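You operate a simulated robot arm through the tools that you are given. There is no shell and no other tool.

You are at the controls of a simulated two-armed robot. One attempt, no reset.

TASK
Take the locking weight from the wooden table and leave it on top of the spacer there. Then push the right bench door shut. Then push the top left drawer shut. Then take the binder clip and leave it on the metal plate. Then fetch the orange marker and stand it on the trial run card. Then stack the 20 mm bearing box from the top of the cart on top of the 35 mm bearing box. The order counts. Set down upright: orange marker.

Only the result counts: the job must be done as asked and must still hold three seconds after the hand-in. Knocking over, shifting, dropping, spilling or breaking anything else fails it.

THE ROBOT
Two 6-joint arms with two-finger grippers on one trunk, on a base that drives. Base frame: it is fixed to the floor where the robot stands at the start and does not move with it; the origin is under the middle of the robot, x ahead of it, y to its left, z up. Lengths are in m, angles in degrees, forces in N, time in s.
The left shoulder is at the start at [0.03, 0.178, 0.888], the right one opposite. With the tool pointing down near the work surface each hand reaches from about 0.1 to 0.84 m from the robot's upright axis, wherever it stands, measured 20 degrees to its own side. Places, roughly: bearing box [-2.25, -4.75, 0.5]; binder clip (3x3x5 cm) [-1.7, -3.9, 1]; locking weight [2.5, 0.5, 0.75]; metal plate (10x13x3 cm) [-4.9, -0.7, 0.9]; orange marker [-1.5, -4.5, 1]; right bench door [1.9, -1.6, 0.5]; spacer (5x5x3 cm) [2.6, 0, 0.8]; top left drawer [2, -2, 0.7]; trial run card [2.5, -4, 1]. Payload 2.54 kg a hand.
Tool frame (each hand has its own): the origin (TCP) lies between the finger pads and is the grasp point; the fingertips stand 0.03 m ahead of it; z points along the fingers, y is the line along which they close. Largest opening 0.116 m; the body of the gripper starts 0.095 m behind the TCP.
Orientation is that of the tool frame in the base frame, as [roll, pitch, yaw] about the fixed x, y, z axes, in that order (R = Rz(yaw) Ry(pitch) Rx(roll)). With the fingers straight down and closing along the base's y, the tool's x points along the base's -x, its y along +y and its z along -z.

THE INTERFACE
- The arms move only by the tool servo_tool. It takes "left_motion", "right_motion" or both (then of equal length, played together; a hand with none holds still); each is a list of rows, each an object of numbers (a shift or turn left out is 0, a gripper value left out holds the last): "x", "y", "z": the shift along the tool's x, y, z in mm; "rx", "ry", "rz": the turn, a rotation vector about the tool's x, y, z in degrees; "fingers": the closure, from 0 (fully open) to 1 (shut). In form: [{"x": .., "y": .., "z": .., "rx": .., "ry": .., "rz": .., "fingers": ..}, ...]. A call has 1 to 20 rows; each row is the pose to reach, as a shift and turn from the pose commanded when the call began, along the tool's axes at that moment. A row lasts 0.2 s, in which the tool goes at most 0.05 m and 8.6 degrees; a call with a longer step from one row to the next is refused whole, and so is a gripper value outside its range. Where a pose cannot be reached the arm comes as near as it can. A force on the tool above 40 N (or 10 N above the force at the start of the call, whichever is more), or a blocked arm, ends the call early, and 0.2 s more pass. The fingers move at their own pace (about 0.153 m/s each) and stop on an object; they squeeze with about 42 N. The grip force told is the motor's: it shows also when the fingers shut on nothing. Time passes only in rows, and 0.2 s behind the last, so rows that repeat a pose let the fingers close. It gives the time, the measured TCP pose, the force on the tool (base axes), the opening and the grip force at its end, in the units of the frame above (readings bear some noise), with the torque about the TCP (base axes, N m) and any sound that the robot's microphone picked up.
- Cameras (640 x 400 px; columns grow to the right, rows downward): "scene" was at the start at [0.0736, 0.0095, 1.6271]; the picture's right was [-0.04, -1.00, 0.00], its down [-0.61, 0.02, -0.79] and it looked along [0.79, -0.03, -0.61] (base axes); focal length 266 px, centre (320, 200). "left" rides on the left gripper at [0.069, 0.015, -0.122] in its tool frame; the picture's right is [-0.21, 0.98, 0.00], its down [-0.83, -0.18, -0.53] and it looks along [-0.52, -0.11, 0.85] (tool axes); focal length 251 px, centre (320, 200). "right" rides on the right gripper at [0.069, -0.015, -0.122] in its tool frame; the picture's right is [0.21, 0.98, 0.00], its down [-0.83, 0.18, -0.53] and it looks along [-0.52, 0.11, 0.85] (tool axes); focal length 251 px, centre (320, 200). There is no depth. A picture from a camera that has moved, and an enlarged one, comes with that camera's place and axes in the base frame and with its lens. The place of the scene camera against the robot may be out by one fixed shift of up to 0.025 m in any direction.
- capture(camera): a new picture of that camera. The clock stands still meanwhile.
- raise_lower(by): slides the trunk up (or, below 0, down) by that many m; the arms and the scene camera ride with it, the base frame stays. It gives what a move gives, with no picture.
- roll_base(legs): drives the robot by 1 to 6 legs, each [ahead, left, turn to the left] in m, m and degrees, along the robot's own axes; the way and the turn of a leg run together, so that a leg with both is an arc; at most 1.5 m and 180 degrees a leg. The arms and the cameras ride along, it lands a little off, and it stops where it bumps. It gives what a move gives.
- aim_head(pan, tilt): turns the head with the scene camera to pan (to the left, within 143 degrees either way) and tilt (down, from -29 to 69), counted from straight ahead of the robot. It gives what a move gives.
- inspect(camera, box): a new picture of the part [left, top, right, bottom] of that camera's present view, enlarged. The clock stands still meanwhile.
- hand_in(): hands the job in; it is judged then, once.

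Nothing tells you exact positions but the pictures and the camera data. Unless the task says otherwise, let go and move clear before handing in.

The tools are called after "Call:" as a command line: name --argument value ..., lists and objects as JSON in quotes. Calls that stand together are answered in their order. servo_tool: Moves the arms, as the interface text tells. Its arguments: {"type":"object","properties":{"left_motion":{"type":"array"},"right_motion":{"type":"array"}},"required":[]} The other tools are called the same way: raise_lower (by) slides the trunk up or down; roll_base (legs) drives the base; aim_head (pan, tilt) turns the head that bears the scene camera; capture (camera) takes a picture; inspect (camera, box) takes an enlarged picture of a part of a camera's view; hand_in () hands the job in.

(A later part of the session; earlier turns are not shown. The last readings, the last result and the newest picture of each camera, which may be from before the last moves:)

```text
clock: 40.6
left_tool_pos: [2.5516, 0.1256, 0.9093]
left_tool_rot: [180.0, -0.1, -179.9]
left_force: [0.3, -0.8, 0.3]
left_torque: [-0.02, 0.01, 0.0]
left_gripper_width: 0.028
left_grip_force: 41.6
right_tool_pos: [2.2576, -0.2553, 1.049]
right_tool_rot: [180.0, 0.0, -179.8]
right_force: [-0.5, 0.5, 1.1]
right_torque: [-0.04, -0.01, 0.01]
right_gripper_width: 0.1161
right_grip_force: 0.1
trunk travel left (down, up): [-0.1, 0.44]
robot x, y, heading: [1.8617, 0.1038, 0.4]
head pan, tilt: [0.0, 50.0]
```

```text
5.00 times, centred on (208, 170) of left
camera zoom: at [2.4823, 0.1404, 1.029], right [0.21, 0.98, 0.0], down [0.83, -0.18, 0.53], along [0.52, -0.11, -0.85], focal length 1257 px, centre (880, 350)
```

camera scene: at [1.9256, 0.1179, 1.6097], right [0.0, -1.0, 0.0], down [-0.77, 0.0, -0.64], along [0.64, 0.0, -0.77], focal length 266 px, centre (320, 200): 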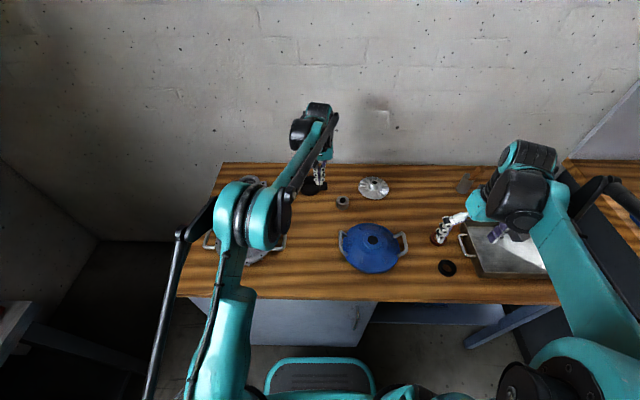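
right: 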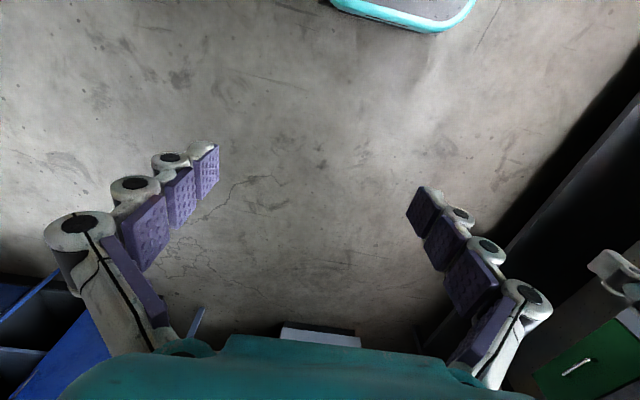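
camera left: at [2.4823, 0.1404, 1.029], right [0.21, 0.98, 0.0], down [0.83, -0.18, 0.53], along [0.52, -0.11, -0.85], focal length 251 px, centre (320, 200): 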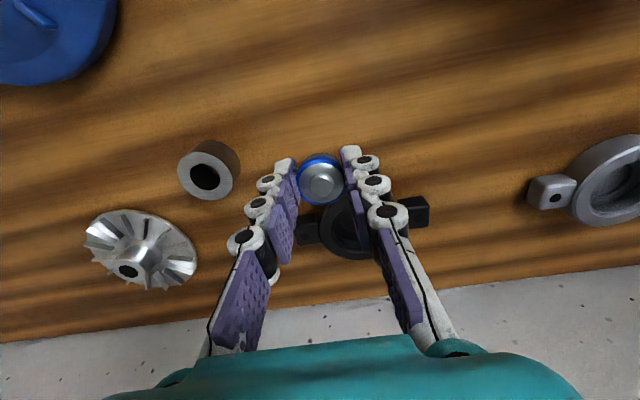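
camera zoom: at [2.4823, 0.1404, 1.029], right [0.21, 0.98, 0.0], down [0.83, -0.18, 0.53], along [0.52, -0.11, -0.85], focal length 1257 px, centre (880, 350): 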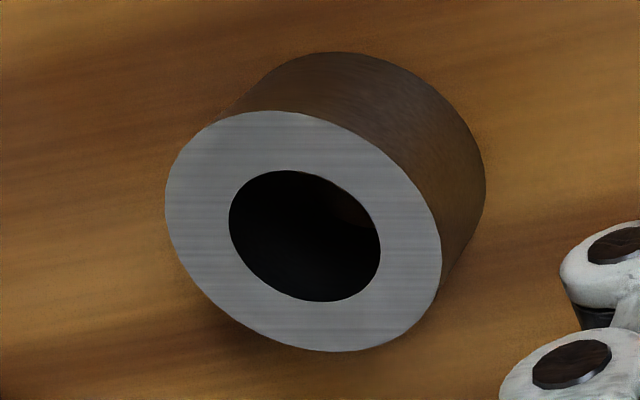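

The spacer's top centre works out at about (2.560, 0.018, 0.828). I'll carry the weight over it slowly, slightly toward the robot so its flat face rests on the ring and not over the hole.

Call:
servo_tool --left_motion '[{"y": -5, "fingers": 1}, {"y": -15}, {"y": -30}, {"y": -45}, {"y": -60}, {"y": -75}, {"y": -88}, {"y": -98, "x": -1}, {"y": -104, "x": -1.5}, {"y": -107, "x": -1.5}, {"y": -107, "x": -1.5}, {"y": -107, "x": -1.5, "z": 8}, {"y": -107, "x": -1.5, "z": 18}, {"y": -107, "x": -1.5, "z": 26}, {"y": -107, "x": -1.5, "z": 32}, {"y": -107, "x": -1.5, "z": 32}]'

Call:
capture --camera "left"

Call:
inspect --camera "scene" --box '[302, 170, 382, 220]'

```text
clock: 44.0
left_tool_pos: [2.5532, 0.0198, 0.8761]
left_tool_rot: [180.0, 0.0, -179.9]
left_force: [0.0, 0.0, -0.8]
left_torque: [0.0, -0.01, 0.02]
left_gripper_width: 0.028
left_grip_force: 42.1
right_tool_pos: [2.2585, -0.2551, 1.0496]
right_tool_rot: [-180.0, -0.1, -179.9]
right_force: [-0.4, -0.2, 0.1]
right_torque: [0.01, 0.03, 0.04]
right_gripper_width: 0.1161
right_grip_force: 0.0
trunk travel left (down, up): [-0.1, 0.44]
robot x, y, heading: [1.8609, 0.1032, -0.3]
head pan, tilt: [0.0, 50.0]
```

```text
taken
camera left: at [2.4838, 0.0335, 0.9972], right [0.21, 0.98, 0.0], down [0.83, -0.18, 0.53], along [0.52, -0.11, -0.85], focal length 251 px, centre (320, 200)
```

left: 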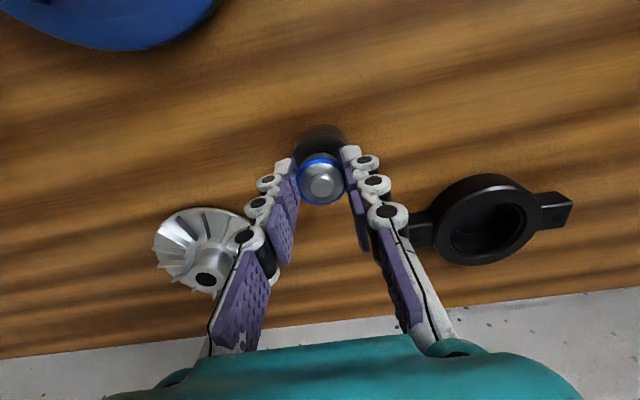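

```text
8.00 times, centred on (342, 195) of scene
camera zoom: at [1.9256, 0.1173, 1.6097], right [0.0, -1.0, 0.0], down [-0.77, 0.0, -0.64], along [0.64, 0.0, -0.77], focal length 2131 px, centre (144, 240)
```

zoom: 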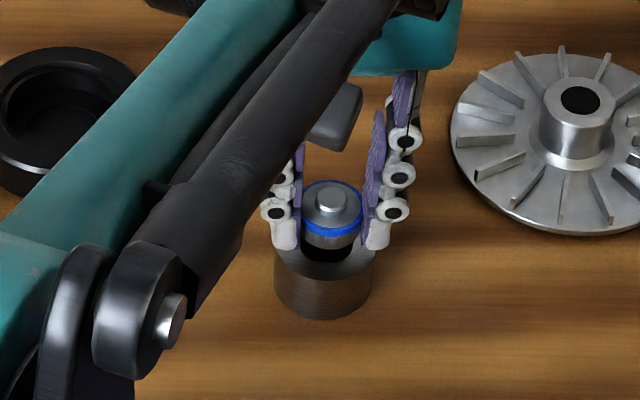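

The weight is right above the spacer. I'll lower it in small steps and watch the force.

Call:
servo_tool --left_motion '[{"z": 2, "fingers": 1}, {"z": 4}, {"z": 6}, {"z": 8}, {"z": 9}, {"z": 10}, {"z": 11}, {"z": 11}]'

Call:
inspect --camera "scene" --box '[322, 185, 362, 210]'

```text
clock: 45.9
left_tool_pos: [2.5531, 0.0176, 0.8654]
left_tool_rot: [180.0, 0.0, -179.8]
left_force: [-0.4, 0.7, -0.8]
left_torque: [0.01, -0.01, -0.02]
left_gripper_width: 0.0278
left_grip_force: 42.4
right_tool_pos: [2.2582, -0.2548, 1.0498]
right_tool_rot: [180.0, 0.0, -180.0]
right_force: [0.0, -0.2, -0.4]
right_torque: [0.0, 0.01, 0.0]
right_gripper_width: 0.116
right_grip_force: 0.0
trunk travel left (down, up): [-0.1, 0.44]
robot x, y, heading: [1.8603, 0.1049, 0.0]
head pan, tilt: [0.0, 50.0]
```

```text
16.00 times, centred on (342, 198) of scene
camera zoom: at [1.9257, 0.1173, 1.6097], right [0.0, -1.0, 0.0], down [-0.77, 0.0, -0.64], along [0.64, 0.0, -0.77], focal length 4262 px, centre (-32, 240)
```

zoom: 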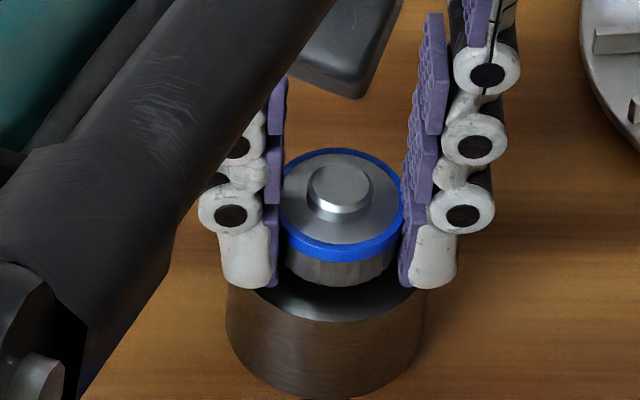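

Call:
servo_tool --left_motion '[{"z": 1, "fingers": 1}, {"z": 2}, {"z": 3}, {"z": 4}, {"z": 4}]'

Call:
inspect --camera "scene" --box '[322, 185, 362, 210]'

```text
clock: 47.0
left_tool_pos: [2.5524, 0.0198, 0.8611]
left_tool_rot: [180.0, 0.1, -179.9]
left_force: [0.4, 0.3, -0.7]
left_torque: [0.02, -0.01, -0.01]
left_gripper_width: 0.0279
left_grip_force: 42.0
right_tool_pos: [2.2579, -0.2541, 1.049]
right_tool_rot: [-180.0, 0.0, -179.9]
right_force: [0.7, -0.3, 0.5]
right_torque: [0.04, -0.03, 0.01]
right_gripper_width: 0.1158
right_grip_force: 0.0
trunk travel left (down, up): [-0.1, 0.44]
robot x, y, heading: [1.8576, 0.1047, 0.1]
head pan, tilt: [0.0, 50.0]
```

```text
16.00 times, centred on (342, 198) of scene
camera zoom: at [1.9257, 0.1173, 1.6097], right [0.0, -1.0, 0.0], down [-0.77, 0.0, -0.64], along [0.64, 0.0, -0.77], focal length 4262 px, centre (-32, 240)
```

zoom: 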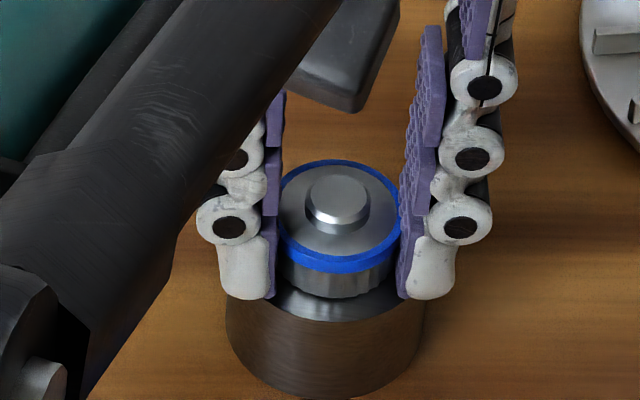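

Call:
servo_tool --left_motion '[{"z": 1, "fingers": 1}, {"z": 2}, {"z": 2}]'

Call:
inspect --camera "scene" --box '[322, 185, 362, 210]'

```text
clock: 47.9
left_tool_pos: [2.5536, 0.0182, 0.8612]
left_tool_rot: [180.0, 0.1, -179.9]
left_force: [6.0, -0.2, 14.4]
left_torque: [-0.03, -0.2, 0.02]
left_gripper_width: 0.0282
left_grip_force: 41.8
right_tool_pos: [2.2577, -0.2542, 1.0508]
right_tool_rot: [180.0, 0.0, -179.9]
right_force: [-0.8, 0.1, 0.1]
right_torque: [-0.02, -0.02, 0.0]
right_gripper_width: 0.1157
right_grip_force: 0.0
trunk travel left (down, up): [-0.1, 0.44]
robot x, y, heading: [1.8609, 0.1081, 0.2]
head pan, tilt: [0.0, 50.0]
```

```text
16.00 times, centred on (342, 198) of scene
camera zoom: at [1.9246, 0.1175, 1.6098], right [0.0, -1.0, 0.0], down [-0.77, 0.0, -0.64], along [0.64, 0.0, -0.77], focal length 4262 px, centre (-32, 240)
```

zoom: 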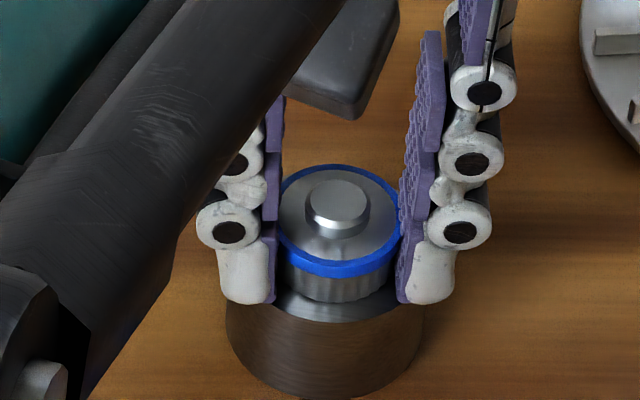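

Contact is felt (14 N) and the weight sits on the ring. I'll lift a touch, shift 3 mm further off the hole centre, press lightly and release slowly.

Call:
servo_tool --left_motion '[{"z": -2, "fingers": 1}, {"z": -4}, {"z": -4, "x": 2, "y": 1}, {"z": -4, "x": 3, "y": 2}, {"z": -4, "x": 3, "y": 2}, {"z": -3, "x": 3, "y": 2}, {"z": -2, "x": 3, "y": 2}, {"z": -1, "x": 3, "y": 2}, {"z": -1, "x": 3, "y": 2}]'

Call:
inspect --camera "scene" --box '[322, 185, 362, 210]'

```text
clock: 49.9
left_tool_pos: [2.5498, 0.0212, 0.8599]
left_tool_rot: [180.0, 0.0, -179.8]
left_force: [0.2, -1.0, 2.6]
left_torque: [-0.05, 0.01, -0.03]
left_gripper_width: 0.0278
left_grip_force: 41.8
right_tool_pos: [2.2582, -0.2548, 1.0513]
right_tool_rot: [180.0, 0.0, -179.9]
right_force: [-0.8, 0.0, -0.8]
right_torque: [0.01, 0.0, 0.0]
right_gripper_width: 0.1162
right_grip_force: 0.1
trunk travel left (down, up): [-0.1, 0.44]
robot x, y, heading: [1.8632, 0.1046, 0.0]
head pan, tilt: [0.0, 50.0]
```

```text
16.00 times, centred on (342, 198) of scene
camera zoom: at [1.9253, 0.1172, 1.6097], right [0.0, -1.0, 0.0], down [-0.77, 0.0, -0.64], along [0.64, 0.0, -0.77], focal length 4262 px, centre (-32, 240)
```

zoom: 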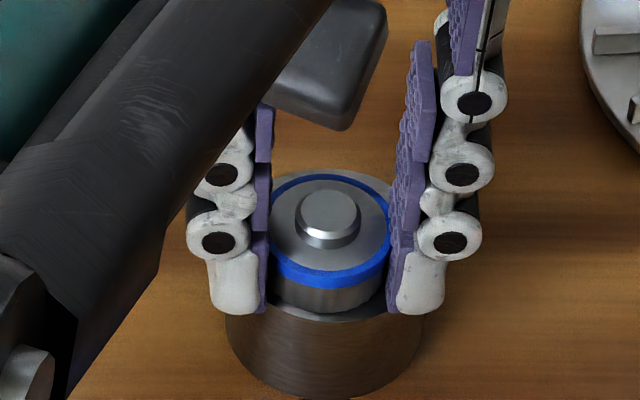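

Light contact (2.6 N), with the weight about 7 mm off centre and flat on the ring. I'll open the fingers.

Call:
servo_tool --left_motion '[{"fingers": 0.7}, {"fingers": 0.62}, {"fingers": 0.55}, {"fingers": 0.55}, {"fingers": 0.55}, {"fingers": 0.55}]'

Call:
inspect --camera "scene" --box '[322, 185, 362, 210]'

```text
clock: 51.2
left_tool_pos: [2.5497, 0.0209, 0.8597]
left_tool_rot: [-180.0, 0.1, -179.9]
left_force: [1.1, 0.0, 0.3]
left_torque: [0.02, -0.01, -0.01]
left_gripper_width: 0.0518
left_grip_force: 0.0
right_tool_pos: [2.2576, -0.2543, 1.0505]
right_tool_rot: [-179.9, 0.1, -179.9]
right_force: [0.9, -1.1, -0.3]
right_torque: [0.01, -0.01, 0.02]
right_gripper_width: 0.116
right_grip_force: 0.1
trunk travel left (down, up): [-0.1, 0.44]
robot x, y, heading: [1.8612, 0.1048, 0.1]
head pan, tilt: [0.0, 50.0]
```

```text
16.00 times, centred on (342, 198) of scene
camera zoom: at [1.9256, 0.1173, 1.6097], right [0.0, -1.0, 0.0], down [-0.77, 0.0, -0.64], along [0.64, 0.0, -0.77], focal length 4262 px, centre (-32, 240)
```

zoom: 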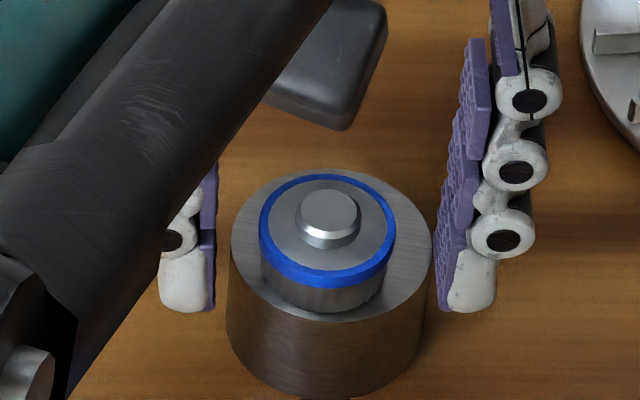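

The weight rests flat on the spacer. I'll lift the left hand straight up, then pull both hands back.

Call:
servo_tool --left_motion '[{"z": -15, "fingers": 0.5}, {"z": -40}, {"z": -85}, {"z": -130}, {"z": -150}, {"z": -150, "x": 45}, {"z": -150, "x": 90, "y": 10}, {"z": -150, "x": 135, "y": 30}, {"z": -150, "x": 175, "y": 55}, {"z": -150, "x": 200, "y": 95}, {"z": -150, "x": 220, "y": 135}]'

Call:
capture --camera "scene"

Call:
inspect --camera "scene" --box '[302, 170, 382, 220]'

```text
clock: 53.6
left_tool_pos: [2.3287, 0.1583, 1.0102]
left_tool_rot: [-180.0, -0.1, -179.9]
left_force: [-0.4, 0.9, -0.8]
left_torque: [-0.01, -0.04, 0.02]
left_gripper_width: 0.0581
left_grip_force: 0.1
right_tool_pos: [2.2573, -0.2545, 1.0513]
right_tool_rot: [180.0, 0.1, -179.9]
right_force: [0.1, 0.2, 0.4]
right_torque: [0.01, -0.01, -0.01]
right_gripper_width: 0.116
right_grip_force: 0.0
trunk travel left (down, up): [-0.1, 0.44]
robot x, y, heading: [1.8598, 0.1055, 0.1]
head pan, tilt: [0.0, 50.0]
```

```text
taken
camera scene: at [1.9244, 0.1183, 1.6097], right [0.0, -1.0, 0.0], down [-0.77, 0.0, -0.64], along [0.64, 0.0, -0.77], focal length 266 px, centre (320, 200)
```

scene: 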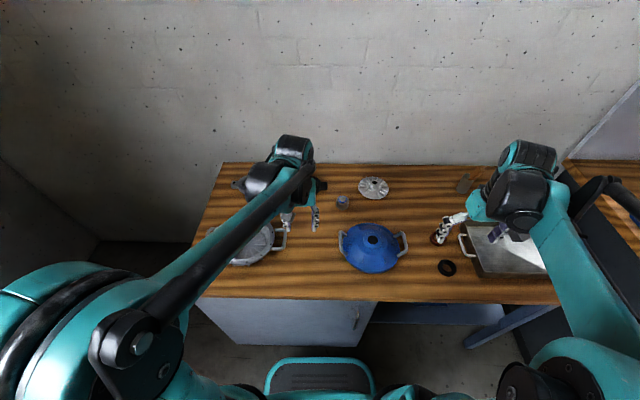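

```text
8.00 times, centred on (342, 195) of scene
camera zoom: at [1.9244, 0.1183, 1.6097], right [0.0, -1.0, 0.0], down [-0.77, 0.0, -0.64], along [0.64, 0.0, -0.77], focal length 2131 px, centre (144, 240)
```

zoom: 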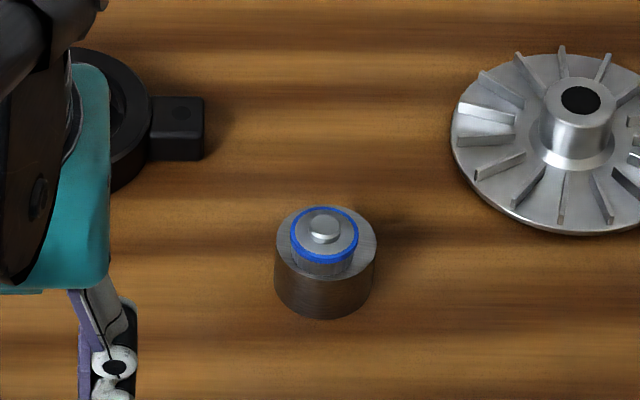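

Step 1 is done: the weight sits on the spacer. I'll back off from the table and head toward the blue bench to look at the open door and drawer.

Call:
roll_base --legs '[[-0.75, 0, 0], [0, -0.8, 0]]'

Call:
aim_head --pan -40 --tilt 38

Call:
capture --camera "scene"

```text
clock: 61.6
left_tool_pos: [1.5645, -0.6492, 1.0105]
left_tool_rot: [179.9, 0.1, 179.1]
left_force: [0.4, 0.2, -0.7]
left_torque: [0.03, 0.0, 0.01]
left_gripper_width: 0.0584
left_grip_force: 0.0
right_tool_pos: [1.4861, -1.0605, 1.0502]
right_tool_rot: [180.0, 0.0, 179.1]
right_force: [0.1, -0.3, -0.5]
right_torque: [0.02, 0.01, -0.01]
right_gripper_width: 0.116
right_grip_force: 0.1
trunk travel left (down, up): [-0.1, 0.44]
robot x, y, heading: [1.094, -0.6922, -0.7]
head pan, tilt: [0.0, 50.0]
```

```text
clock: 62.7
left_tool_pos: [1.5665, -0.6494, 1.0103]
left_tool_rot: [179.9, 0.0, 179.1]
left_force: [0.0, 0.0, -0.5]
left_torque: [-0.01, 0.0, 0.02]
left_gripper_width: 0.0581
left_grip_force: 0.1
right_tool_pos: [1.4868, -1.0589, 1.0503]
right_tool_rot: [179.9, 0.1, 179.1]
right_force: [-1.1, 0.1, 0.8]
right_torque: [0.01, 0.03, 0.01]
right_gripper_width: 0.1158
right_grip_force: 0.0
trunk travel left (down, up): [-0.1, 0.44]
robot x, y, heading: [1.0938, -0.6911, -0.8]
head pan, tilt: [-40.0, 38.0]
```

```text
taken
camera scene: at [1.1488, -0.7372, 1.6268], right [-0.65, -0.76, 0.0], down [-0.47, 0.4, -0.79], along [0.6, -0.52, -0.62], focal length 266 px, centre (320, 200)
```

scene: 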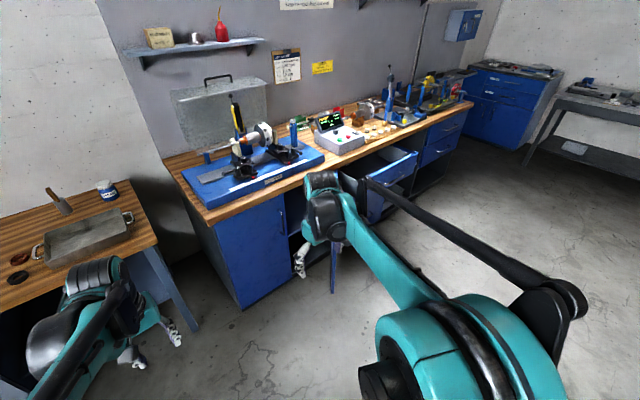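

Call:
roll_base --legs '[[0, -0.9, 0.8]]'

Call:
aim_head --pan 0 --tilt 45

Call:
capture --camera "scene"

```text
clock: 67.5
left_tool_pos: [1.5586, -1.5455, 1.0101]
left_tool_rot: [-179.9, 0.0, -179.8]
left_force: [0.3, -1.0, 0.0]
left_torque: [0.01, 0.02, -0.03]
left_gripper_width: 0.0581
left_grip_force: 0.1
right_tool_pos: [1.487, -1.9558, 1.0507]
right_tool_rot: [-180.0, 0.0, -179.8]
right_force: [0.0, 0.7, -0.3]
right_torque: [0.01, 0.0, 0.01]
right_gripper_width: 0.116
right_grip_force: 0.0
trunk travel left (down, up): [-0.1, 0.44]
robot x, y, heading: [1.09, -1.5949, 0.4]
head pan, tilt: [-40.0, 38.0]
```

```text
clock: 68.5
left_tool_pos: [1.5596, -1.544, 1.0109]
left_tool_rot: [-179.9, 0.0, -179.9]
left_force: [-0.5, 0.8, -0.1]
left_torque: [-0.03, 0.02, -0.02]
left_gripper_width: 0.0582
left_grip_force: 0.1
right_tool_pos: [1.489, -1.956, 1.0499]
right_tool_rot: [180.0, 0.0, -179.8]
right_force: [-0.4, -0.6, 0.1]
right_torque: [0.01, -0.01, 0.01]
right_gripper_width: 0.1158
right_grip_force: 0.1
trunk travel left (down, up): [-0.1, 0.44]
robot x, y, heading: [1.0897, -1.5987, 0.4]
head pan, tilt: [0.0, 45.0]
```

```text
taken
camera scene: at [1.1593, -1.5849, 1.6166], right [0.0, -1.0, 0.0], down [-0.71, 0.0, -0.71], along [0.71, 0.0, -0.71], focal length 266 px, centre (320, 200)
```

scene: 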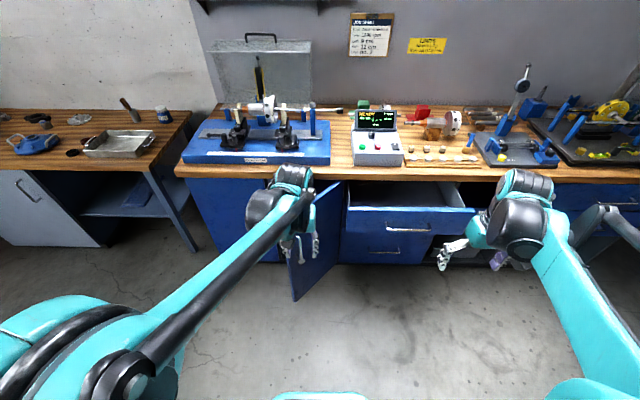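

Call:
inspect --camera "scene" --box '[230, 150, 390, 310]'

Call:
inspect --camera "scene" --box '[330, 140, 510, 280]'

```text
2.50 times, centred on (310, 230) of scene
camera zoom: at [1.1593, -1.5849, 1.6166], right [0.0, -1.0, 0.0], down [-0.71, 0.0, -0.71], along [0.71, 0.0, -0.71], focal length 666 px, centre (345, 125)
```

zoom: 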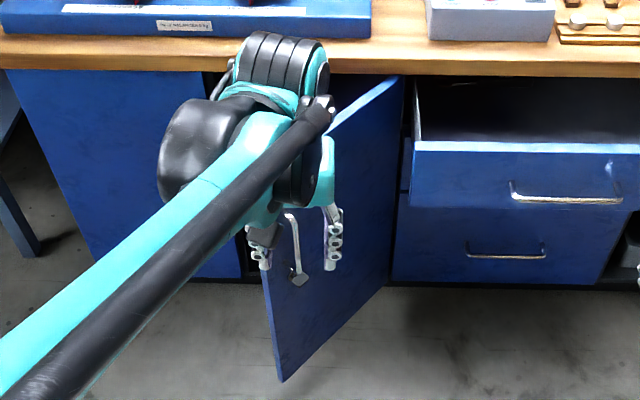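

```text
2.86 times, centred on (420, 210) of scene
camera zoom: at [1.1593, -1.5849, 1.6166], right [0.0, -1.0, 0.0], down [-0.71, 0.0, -0.71], along [0.71, 0.0, -0.71], focal length 761 px, centre (34, 171)
```

zoom: 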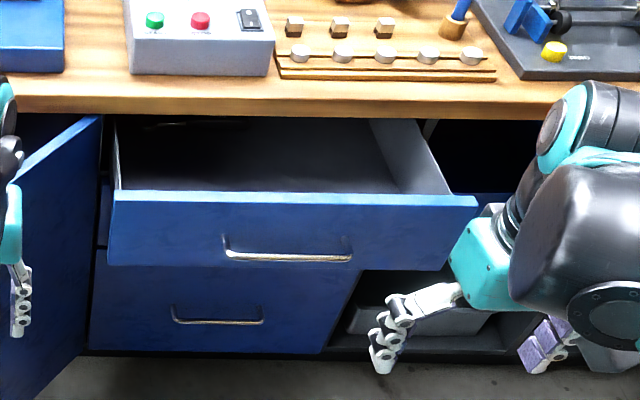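

The door is hinged at its right edge near (2.10, -1.70) and stands about 45° open, with its free edge near (1.83, -1.44). I'll turn the left hand to point forward with the fingers shut, lower it, and use the fingertips as a pusher.

Call:
servo_tool --left_motion '[{"ry": -8, "z": 20, "fingers": 1}, {"ry": -16, "z": 45}, {"ry": -24, "z": 70}, {"ry": -32, "z": 95}, {"ry": -40, "z": 120}, {"ry": -48, "z": 145}, {"ry": -56, "z": 170}, {"ry": -64, "z": 195}, {"ry": -72, "z": 220}, {"ry": -80, "z": 245}, {"ry": -88, "z": 270}, {"ry": -90, "z": 300}, {"ry": -90, "z": 330}, {"ry": -90, "z": 350}, {"ry": -90, "z": 350}]'

Call:
capture --camera "scene"

```text
clock: 71.7
left_tool_pos: [1.7833, -1.7389, 0.7728]
left_tool_rot: [168.9, 89.9, 169.2]
left_force: [-0.6, 0.0, 0.2]
left_torque: [0.0, 0.0, 0.0]
left_gripper_width: 0.0
left_grip_force: 28.4
left hand out of reach, approached as far as the arm can: row 6, 7, 8, 9, 10, 11, 12, 13, 14, 15
right_tool_pos: [1.4881, -1.9555, 1.0501]
right_tool_rot: [179.9, 0.0, -179.7]
right_force: [-0.9, -0.3, 0.0]
right_torque: [0.04, -0.03, -0.02]
right_gripper_width: 0.1161
right_grip_force: 0.1
trunk travel left (down, up): [-0.1, 0.44]
robot x, y, heading: [1.0921, -1.5932, 0.1]
head pan, tilt: [0.0, 45.0]
```

```text
taken
camera scene: at [1.1594, -1.5849, 1.6166], right [0.0, -1.0, 0.0], down [-0.71, 0.0, -0.71], along [0.71, 0.0, -0.71], focal length 266 px, centre (320, 200)
```

scene: 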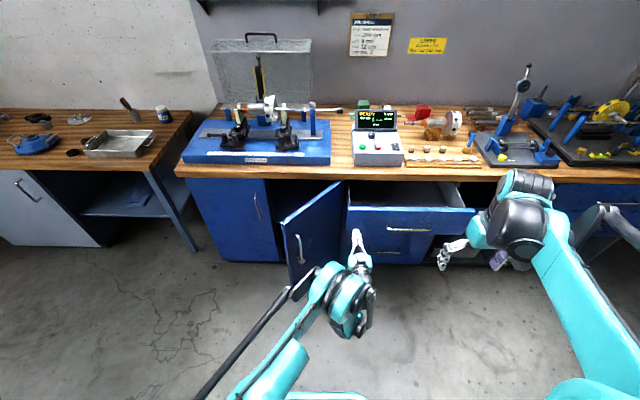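

The arm couldn't fold that close to the body, so it ended off to the side at (1.78, -1.74), clear of everything. I'll send a null row to see what pose counts as the commanded one.

Call:
servo_tool --left_motion '[{"z": 1, "fingers": 1}]'

```text
clock: 72.1
left_tool_pos: [1.7853, -1.7433, 0.774]
left_tool_rot: [-17.0, 90.0, -17.0]
left_force: [0.0, 0.1, -0.4]
left_torque: [-0.02, -0.01, -0.01]
left_gripper_width: 0.0002
left_grip_force: 28.3
right_tool_pos: [1.4892, -1.9554, 1.0497]
right_tool_rot: [180.0, 0.1, -179.9]
right_force: [-0.4, -0.1, -0.2]
right_torque: [0.05, 0.0, 0.01]
right_gripper_width: 0.116
right_grip_force: 0.1
trunk travel left (down, up): [-0.1, 0.44]
robot x, y, heading: [1.0928, -1.5963, 0.2]
head pan, tilt: [0.0, 45.0]
```

The commanded pose now follows the reached one. I'll slide the left hand to y≈-1.52 and lower it to about z=0.66, still in front of the door face.

Call:
servo_tool --left_motion '[{"y": 40, "fingers": 1}, {"y": 80}, {"y": 120, "x": 10}, {"y": 160, "x": 30}, {"y": 190, "x": 60}, {"y": 215, "x": 85}, {"y": 215, "x": 110}, {"y": 215, "x": 110}]'

Call:
capture --camera "scene"

```text
clock: 73.9
left_tool_pos: [1.8705, -1.5663, 0.7723]
left_tool_rot: [175.3, 89.9, 175.5]
left_force: [0.5, -0.8, -0.1]
left_torque: [0.01, 0.01, 0.04]
left_gripper_width: 0.0001
left_grip_force: 28.5
left hand out of reach, approached as far as the arm can: row 1, 2, 3, 4, 5, 6, 7, 8
right_tool_pos: [1.4889, -1.9549, 1.05]
right_tool_rot: [-179.9, 0.0, -179.9]
right_force: [0.8, -0.3, -0.1]
right_torque: [0.03, -0.02, 0.02]
right_gripper_width: 0.1159
right_grip_force: 0.0
trunk travel left (down, up): [-0.1, 0.44]
robot x, y, heading: [1.0879, -1.5964, 0.2]
head pan, tilt: [0.0, 45.0]
```

```text
taken
camera scene: at [1.1594, -1.5847, 1.6166], right [0.0, -1.0, 0.0], down [-0.71, 0.0, -0.71], along [0.71, 0.0, -0.71], focal length 266 px, centre (320, 200)
```

scene: 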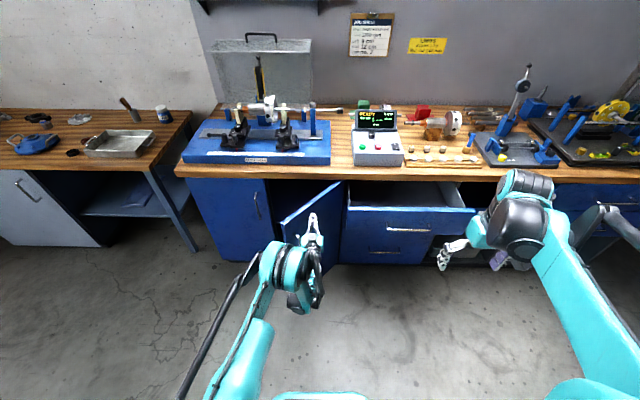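

With a horizontal tool the arm can't get lower than about z=0.77, so I'll lower the trunk 0.1 m and slide the base diagonally, parallel to the door, to get a better lever.

Call:
raise_lower --by -0.1

Call:
roll_base --legs '[[-0.09, 0.07, 0]]'

Call:
capture --camera "scene"

Call:
capture --camera "left"

```text
clock: 75.2
left_tool_pos: [1.8712, -1.5672, 0.6724]
left_tool_rot: [176.2, 89.9, 176.4]
left_force: [-0.3, -0.3, -0.2]
left_torque: [0.01, 0.04, -0.01]
left_gripper_width: 0.0
left_grip_force: 28.8
right_tool_pos: [1.4872, -1.9559, 0.951]
right_tool_rot: [-180.0, 0.0, -179.8]
right_force: [0.0, 0.8, 0.1]
right_torque: [-0.01, 0.02, -0.01]
right_gripper_width: 0.1161
right_grip_force: 0.1
trunk travel left (down, up): [0.0, 0.54]
robot x, y, heading: [1.0904, -1.5944, 0.4]
head pan, tilt: [0.0, 45.0]
```

```text
clock: 76.5
left_tool_pos: [1.7773, -1.4954, 0.674]
left_tool_rot: [-165.3, 89.8, -164.9]
left_force: [-0.2, -0.4, -0.3]
left_torque: [-0.01, 0.03, -0.01]
left_gripper_width: 0.0
left_grip_force: 27.9
right_tool_pos: [1.3949, -1.8852, 0.9501]
right_tool_rot: [179.9, 0.0, -179.8]
right_force: [-0.7, -0.1, 0.5]
right_torque: [-0.05, -0.07, -0.06]
right_gripper_width: 0.1161
right_grip_force: 0.2
trunk travel left (down, up): [0.0, 0.54]
robot x, y, heading: [0.9976, -1.529, 0.4]
head pan, tilt: [0.0, 45.0]
```

```text
taken
camera scene: at [1.0658, -1.5149, 1.5166], right [0.01, -1.0, 0.0], down [-0.71, 0.0, -0.71], along [0.71, 0.0, -0.71], focal length 266 px, centre (320, 200)
```

scene: 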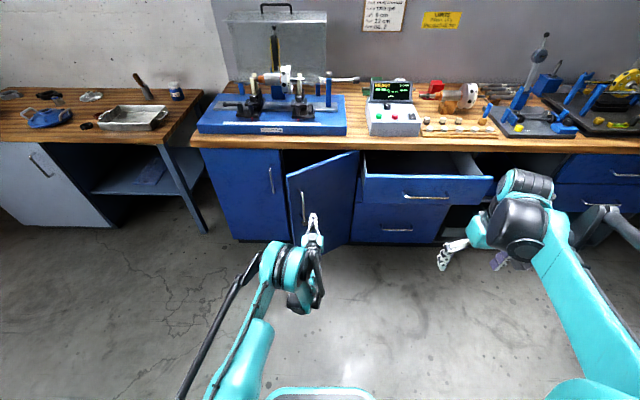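

```text
taken
camera left: at [1.6551, -1.4814, 0.6036], right [-0.01, 0.98, 0.21], down [-0.53, -0.18, 0.83], along [0.85, -0.11, 0.52], focal length 251 px, centre (320, 200)
```

left: 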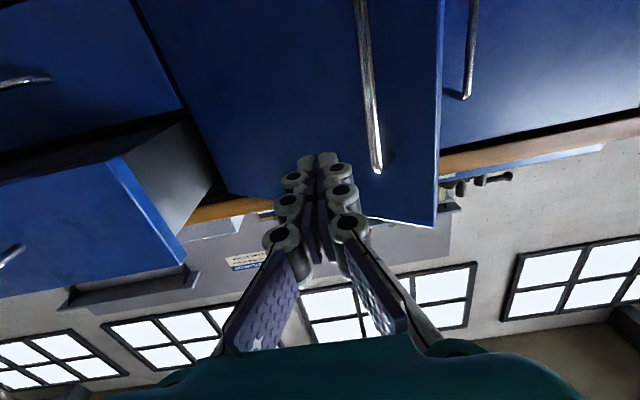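

The fingertips face the door just right of the handle's inner side. I'll drive forward in stages so the fingertips push the door, checking the force.

Call:
roll_base --legs '[[0.14, 0, 0]]'

Call:
capture --camera "scene"

```text
clock: 77.8
left_tool_pos: [1.9166, -1.4969, 0.6715]
left_tool_rot: [175.0, 89.8, 175.3]
left_force: [-1.0, -0.1, -0.1]
left_torque: [0.0, -0.04, 0.0]
left_gripper_width: 0.0
left_grip_force: 28.5
right_tool_pos: [1.5358, -1.8849, 0.9491]
right_tool_rot: [180.0, -0.1, -179.8]
right_force: [0.0, 0.0, -0.8]
right_torque: [0.0, 0.04, 0.03]
right_gripper_width: 0.1163
right_grip_force: 0.0
trunk travel left (down, up): [0.0, 0.54]
robot x, y, heading: [1.1366, -1.5304, 0.1]
head pan, tilt: [0.0, 45.0]
```

```text
taken
camera scene: at [1.2074, -1.5151, 1.5165], right [0.0, -1.0, 0.0], down [-0.71, 0.0, -0.71], along [0.71, 0.0, -0.71], focal length 266 px, centre (320, 200)
```

scene: 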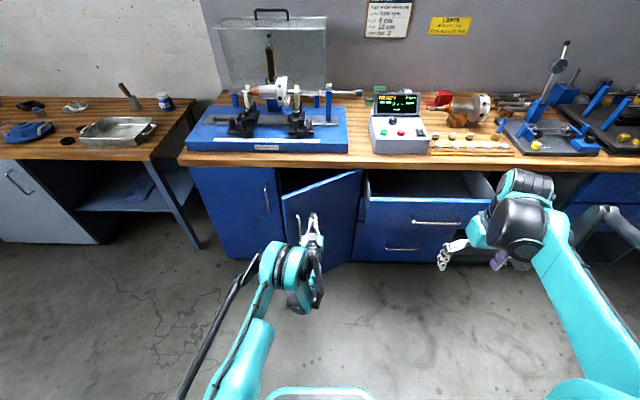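

The door is already swinging with hardly any force. I'll keep pushing.

Call:
roll_base --legs '[[0.1, 0, 0]]'

Call:
capture --camera "scene"

```text
clock: 79.0
left_tool_pos: [2.0202, -1.4947, 0.6716]
left_tool_rot: [174.3, 89.8, 174.7]
left_force: [1.0, 0.3, 0.0]
left_torque: [-0.06, -0.01, 0.02]
left_gripper_width: 0.0
left_grip_force: 28.6
right_tool_pos: [1.6384, -1.8847, 0.9504]
right_tool_rot: [180.0, 0.0, -179.7]
right_force: [1.0, 0.0, 0.0]
right_torque: [0.0, 0.04, 0.01]
right_gripper_width: 0.1158
right_grip_force: 0.1
trunk travel left (down, up): [0.0, 0.54]
robot x, y, heading: [1.2408, -1.5258, 0.7]
head pan, tilt: [0.0, 45.0]
```

```text
taken
camera scene: at [1.3092, -1.5145, 1.5165], right [0.01, -1.0, 0.0], down [-0.71, 0.0, -0.71], along [0.71, 0.0, -0.71], focal length 266 px, centre (320, 200)
```

scene: 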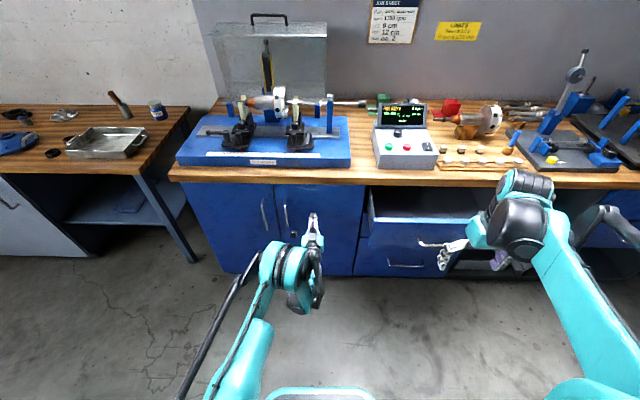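

Call:
inspect --camera "scene" --box '[180, 160, 380, 290]'

Call:
capture --camera "left"

```text
3.08 times, centred on (280, 225) of scene
camera zoom: at [1.3092, -1.5145, 1.5165], right [0.01, -1.0, 0.0], down [-0.71, 0.0, -0.71], along [0.71, 0.0, -0.71], focal length 820 px, centre (443, 123)
```

zoom: 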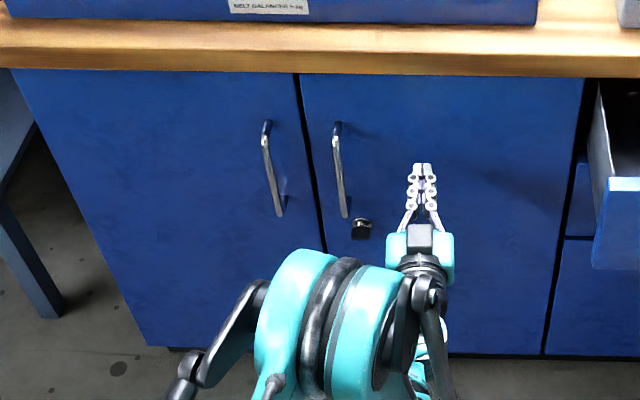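

```text
taken
camera left: at [1.8969, -1.4809, 0.6024], right [0.0, 0.98, 0.21], down [-0.53, -0.18, 0.83], along [0.85, -0.11, 0.52], focal length 251 px, centre (320, 200)
```

left: 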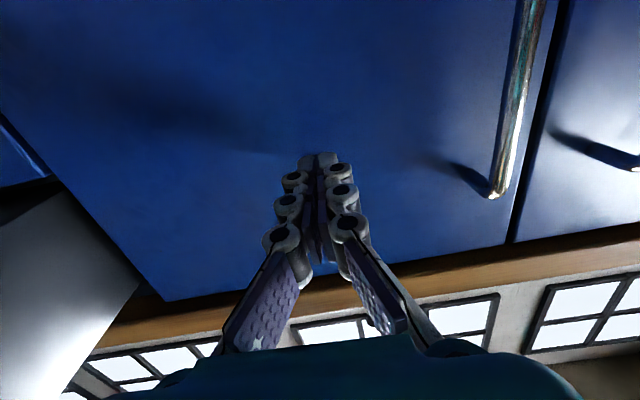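

The door looks almost flush. I'll press on gently with the arm until it firmly stops.

Call:
servo_tool --left_motion '[{"z": 6, "fingers": 1}, {"z": 12}, {"z": 18}, {"z": 24}, {"z": 24}]'

```text
clock: 80.2
left_tool_pos: [2.0418, -1.495, 0.6788]
left_tool_rot: [179.8, 89.7, -179.9]
left_force: [0.0, 0.4, 0.6]
left_torque: [0.03, -0.03, -0.01]
left_gripper_width: 0.0002
left_grip_force: 28.9
left hand out of reach, approached as far as the arm can: row 3, 4, 5
right_tool_pos: [1.6369, -1.885, 0.9495]
right_tool_rot: [-179.9, 0.0, -179.7]
right_force: [0.0, 0.7, 0.3]
right_torque: [-0.01, -0.01, -0.02]
right_gripper_width: 0.1158
right_grip_force: 0.1
trunk travel left (down, up): [0.0, 0.54]
robot x, y, heading: [1.2352, -1.5273, 0.3]
head pan, tilt: [0.0, 45.0]
```

Call:
roll_base --legs '[[0.05, 0, 0]]'

Call:
inspect --camera "scene" --box '[180, 160, 380, 290]'

```text
clock: 81.0
left_tool_pos: [2.0548, -1.494, 0.6797]
left_tool_rot: [174.0, 89.7, 174.3]
left_force: [-14.9, 0.8, 4.8]
left_torque: [0.02, -0.2, -0.05]
left_gripper_width: 0.0062
left_grip_force: 28.7
right_tool_pos: [1.6571, -1.8842, 0.9503]
right_tool_rot: [-179.9, 0.1, -179.7]
right_force: [0.3, 0.2, -0.3]
right_torque: [-0.02, 0.02, -0.01]
right_gripper_width: 0.1159
right_grip_force: 0.1
trunk travel left (down, up): [0.0, 0.54]
robot x, y, heading: [1.2617, -1.529, 0.2]
head pan, tilt: [0.0, 45.0]
stopped in leg 1: the force on the tool passed its limit at 248 N (the readings are from after the stop); the commanded pose is now the measured one
```

```text
3.08 times, centred on (280, 225) of scene
camera zoom: at [1.3259, -1.5143, 1.5166], right [0.01, -1.0, 0.0], down [-0.71, 0.0, -0.71], along [0.71, 0.0, -0.71], focal length 820 px, centre (443, 123)
```

zoom: 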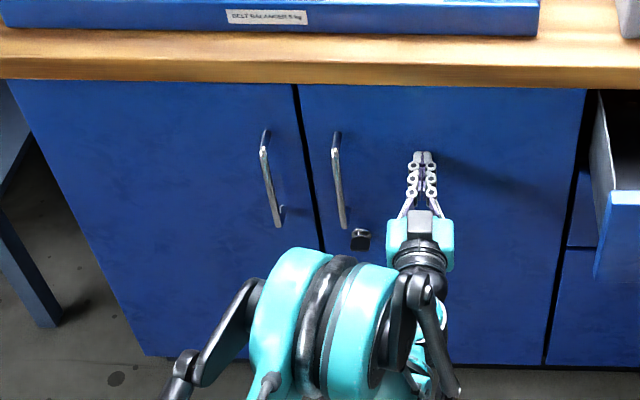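

The door hit its stop (I should be gentler with the base). I'll back away and check that it stays shut.

Call:
roll_base --legs '[[-0.12, 0, 0]]'

Call:
capture --camera "scene"

Call:
inspect --camera "scene" --box '[180, 130, 380, 260]'

```text
clock: 82.2
left_tool_pos: [1.9403, -1.4969, 0.6797]
left_tool_rot: [173.3, 89.7, 173.5]
left_force: [0.3, 0.7, 0.2]
left_torque: [0.02, 0.03, 0.0]
left_gripper_width: 0.0
left_grip_force: 28.8
right_tool_pos: [1.5406, -1.8851, 0.9496]
right_tool_rot: [180.0, 0.1, -179.6]
right_force: [0.3, 0.2, 0.4]
right_torque: [-0.02, -0.04, -0.03]
right_gripper_width: 0.116
right_grip_force: 0.1
trunk travel left (down, up): [0.0, 0.54]
robot x, y, heading: [1.1404, -1.5288, 0.5]
head pan, tilt: [0.0, 45.0]
```

```text
taken
camera scene: at [1.2104, -1.5149, 1.5167], right [0.0, -1.0, 0.0], down [-0.71, 0.0, -0.71], along [0.71, 0.0, -0.71], focal length 266 px, centre (320, 200)
```

scene: 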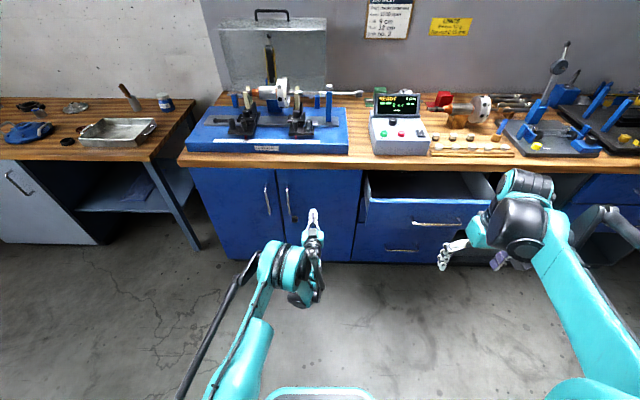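

```text
3.08 times, centred on (280, 195) of scene
camera zoom: at [1.2104, -1.5149, 1.5167], right [0.0, -1.0, 0.0], down [-0.71, 0.0, -0.71], along [0.71, 0.0, -0.71], focal length 820 px, centre (443, 215)
```

zoom: 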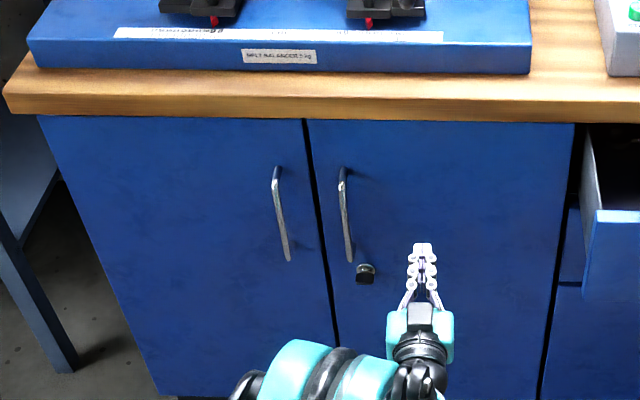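

The door is flush and stays shut. Next the top left drawer; let me zoom in for its geometry.

Call:
inspect --camera "scene" --box '[340, 150, 520, 270]'

```text
3.33 times, centred on (430, 210) of scene
camera zoom: at [1.2104, -1.5149, 1.5167], right [0.0, -1.0, 0.0], down [-0.71, 0.0, -0.71], along [0.71, 0.0, -0.71], focal length 888 px, centre (-47, 167)
```

zoom: 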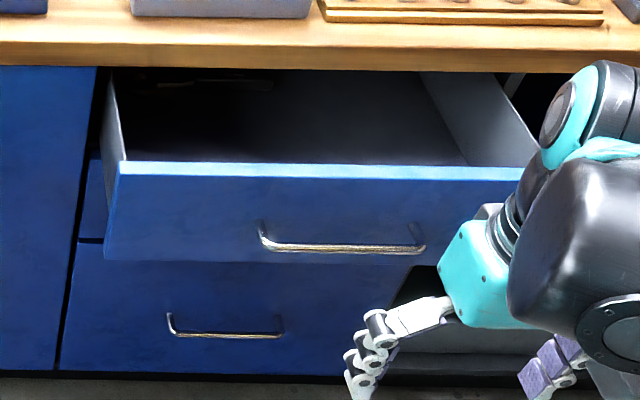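

The drawer front is at about x≈1.93 (closed would be 2.085), with its handle between y=-1.87 and -2.05. I'll back off, shift right so the left hand faces the plain part at y≈-1.80, and tilt the tool so the arm itself has stroke for the push.

Call:
roll_base --legs '[[-0.17, 0, 0], [0, -0.3, 0]]'

Call:
servo_tool --left_motion '[{"ry": 8, "fingers": 1}, {"ry": 16}, {"ry": 24}, {"ry": 32}, {"ry": 40}, {"ry": 40}]'

Call:
capture --camera "scene"

```text
clock: 85.3
left_tool_pos: [1.7679, -1.7977, 0.6772]
left_tool_rot: [169.2, 89.7, 169.7]
left_force: [-0.2, 1.0, 0.6]
left_torque: [0.03, 0.02, 0.0]
left_gripper_width: 0.0
left_grip_force: 28.5
right_tool_pos: [1.3697, -2.1879, 0.9488]
right_tool_rot: [-180.0, 0.0, -179.5]
right_force: [-0.1, 0.4, -0.5]
right_torque: [0.04, 0.01, -0.04]
right_gripper_width: 0.1161
right_grip_force: 0.0
trunk travel left (down, up): [0.0, 0.54]
robot x, y, heading: [0.9674, -1.8347, 0.5]
head pan, tilt: [0.0, 45.0]
```

```text
clock: 86.8
left_tool_pos: [1.7684, -1.7974, 0.6783]
left_tool_rot: [179.9, 49.6, -179.7]
left_force: [0.5, -1.0, -0.3]
left_torque: [-0.02, 0.07, 0.03]
left_gripper_width: 0.0001
left_grip_force: 28.5
right_tool_pos: [1.3705, -2.1885, 0.95]
right_tool_rot: [180.0, 0.0, -179.5]
right_force: [0.0, -0.6, 0.1]
right_torque: [0.03, 0.04, -0.01]
right_gripper_width: 0.1159
right_grip_force: 0.1
trunk travel left (down, up): [0.0, 0.54]
robot x, y, heading: [0.9687, -1.8339, 0.7]
head pan, tilt: [0.0, 45.0]
```

```text
taken
camera scene: at [1.0394, -1.8192, 1.5166], right [0.01, -1.0, 0.0], down [-0.71, -0.01, -0.71], along [0.71, 0.01, -0.71], focal length 266 px, centre (320, 200)
```

scene: 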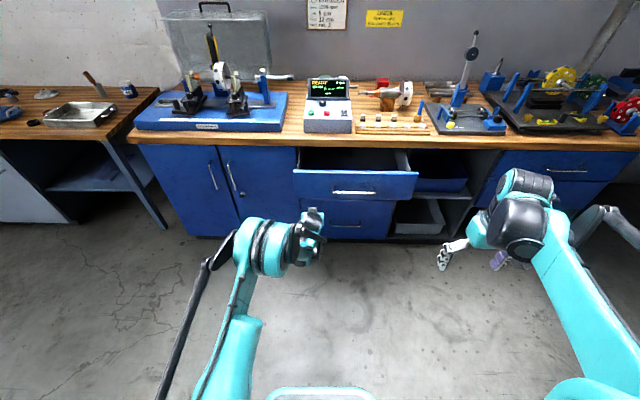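

The tilted tool works. I'll pull the arm in and raise it slightly, then drive up so the arm has about 18 cm of push stroke.

Call:
servo_tool --left_motion '[{"z": -30, "x": 18, "fingers": 1}, {"z": -65, "x": 37}, {"z": -100, "x": 55}, {"z": -134, "x": 73}, {"z": -134, "x": 73}]'

Call:
roll_base --legs '[[0.28, 0, -0.5]]'

Call:
capture --camera "scene"

```text
clock: 88.0
left_tool_pos: [1.62, -1.7958, 0.7101]
left_tool_rot: [179.9, 49.6, -179.6]
left_force: [-0.1, 0.6, 0.1]
left_torque: [0.0, 0.0, -0.01]
left_gripper_width: 0.0001
left_grip_force: 28.6
right_tool_pos: [1.3706, -2.1888, 0.9501]
right_tool_rot: [-180.0, 0.0, -179.5]
right_force: [-0.5, -0.8, 0.1]
right_torque: [-0.02, 0.02, -0.01]
right_gripper_width: 0.1158
right_grip_force: 0.0
trunk travel left (down, up): [0.0, 0.54]
robot x, y, heading: [0.9698, -1.832, 0.5]
head pan, tilt: [0.0, 45.0]
```

```text
clock: 89.9
left_tool_pos: [1.9023, -1.7997, 0.7085]
left_tool_rot: [180.0, 49.6, 179.8]
left_force: [0.0, 0.3, 0.1]
left_torque: [0.0, -0.01, 0.01]
left_gripper_width: 0.0
left_grip_force: 29.2
right_tool_pos: [1.6519, -2.1901, 0.9497]
right_tool_rot: [-179.9, 0.0, -180.0]
right_force: [0.7, 0.1, 0.0]
right_torque: [0.03, -0.01, 0.01]
right_gripper_width: 0.1161
right_grip_force: 0.0
trunk travel left (down, up): [0.0, 0.54]
robot x, y, heading: [1.2549, -1.8331, 0.2]
head pan, tilt: [0.0, 45.0]
```

```text
taken
camera scene: at [1.3228, -1.8183, 1.5165], right [0.0, -1.0, 0.0], down [-0.71, 0.0, -0.71], along [0.71, 0.0, -0.71], focal length 266 px, centre (320, 200)
```

scene: 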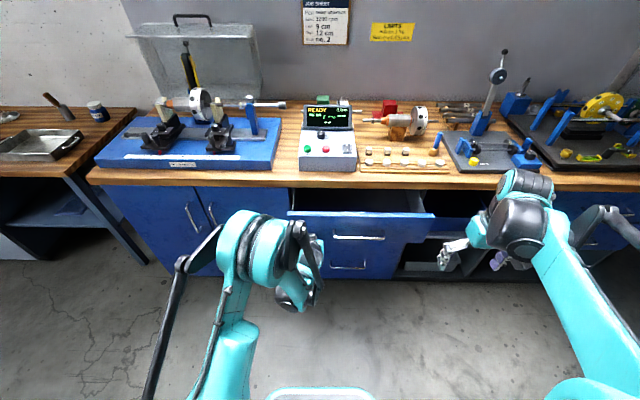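

The tips are just at the drawer front. I'll push straight ahead with the arm in slow steps.

Call:
servo_tool --left_motion '[{"z": 8, "x": -6, "fingers": 1}, {"z": 17, "x": -14}, {"z": 28, "x": -24}, {"z": 40, "x": -33}, {"z": 51, "x": -43}, {"z": 63, "x": -53}, {"z": 74, "x": -62}, {"z": 84, "x": -70}, {"z": 92, "x": -77}, {"z": 98, "x": -82}, {"z": 98, "x": -82}]'

Call:
capture --camera "scene"

```text
clock: 92.3
left_tool_pos: [2.0293, -1.8008, 0.7078]
left_tool_rot: [179.9, 49.7, 180.0]
left_force: [0.0, -0.5, -0.2]
left_torque: [0.01, 0.01, 0.0]
left_gripper_width: 0.0
left_grip_force: 28.2
right_tool_pos: [1.6486, -2.1908, 0.9489]
right_tool_rot: [180.0, 0.0, -179.8]
right_force: [-0.7, 0.3, -0.2]
right_torque: [-0.01, -0.04, 0.0]
right_gripper_width: 0.1159
right_grip_force: 0.2
trunk travel left (down, up): [0.0, 0.54]
robot x, y, heading: [1.253, -1.8269, 0.4]
head pan, tilt: [0.0, 45.0]
```

```text
taken
camera scene: at [1.322, -1.8183, 1.5166], right [0.0, -1.0, 0.0], down [-0.71, 0.0, -0.71], along [0.71, 0.0, -0.71], focal length 266 px, centre (320, 200)
```

scene: 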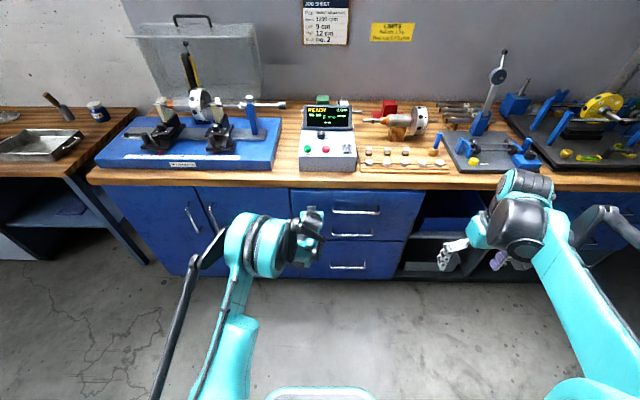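

Call:
servo_tool --left_motion '[{"z": 6, "x": -5, "fingers": 1}, {"z": 12, "x": -10}, {"z": 18, "x": -15}, {"z": 23, "x": -19}, {"z": 27, "x": -23}, {"z": 31, "x": -26}, {"z": 34, "x": -29}, {"z": 34, "x": -29}]'

Call:
inspect --camera "scene" --box '[180, 170, 440, 300]'

```text
clock: 93.2
left_tool_pos: [2.0474, -1.7997, 0.709]
left_tool_rot: [179.8, 49.1, 179.9]
left_force: [-15.2, 0.0, 4.6]
left_torque: [0.04, 0.04, -0.02]
left_gripper_width: 0.0059
left_grip_force: 28.5
right_tool_pos: [1.6483, -2.1893, 0.9505]
right_tool_rot: [-179.8, 0.1, -179.9]
right_force: [0.0, 0.0, -0.1]
right_torque: [0.02, 0.02, 0.0]
right_gripper_width: 0.1162
right_grip_force: 0.1
trunk travel left (down, up): [0.0, 0.54]
robot x, y, heading: [1.254, -1.8296, 0.2]
head pan, tilt: [0.0, 45.0]
stopped in row 4 (left hand): the force on the tool passed its limit at 52 N (the readings are from after the stop); the commanded pose is now the measured one
```

```text
2.46 times, centred on (310, 235) of scene
camera zoom: at [1.319, -1.8182, 1.5168], right [0.0, -1.0, 0.0], down [-0.71, 0.0, -0.71], along [0.71, 0.0, -0.71], focal length 656 px, centre (345, 114)
```

zoom: 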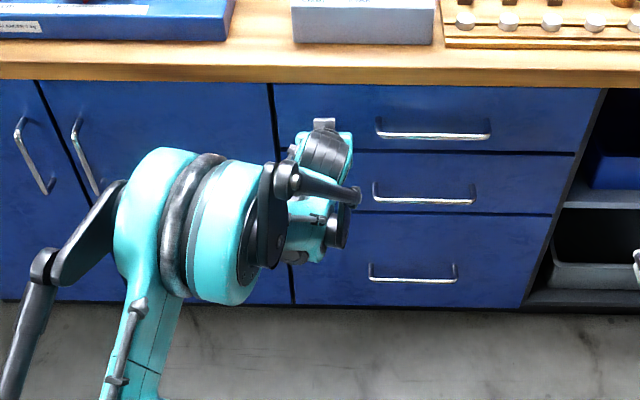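

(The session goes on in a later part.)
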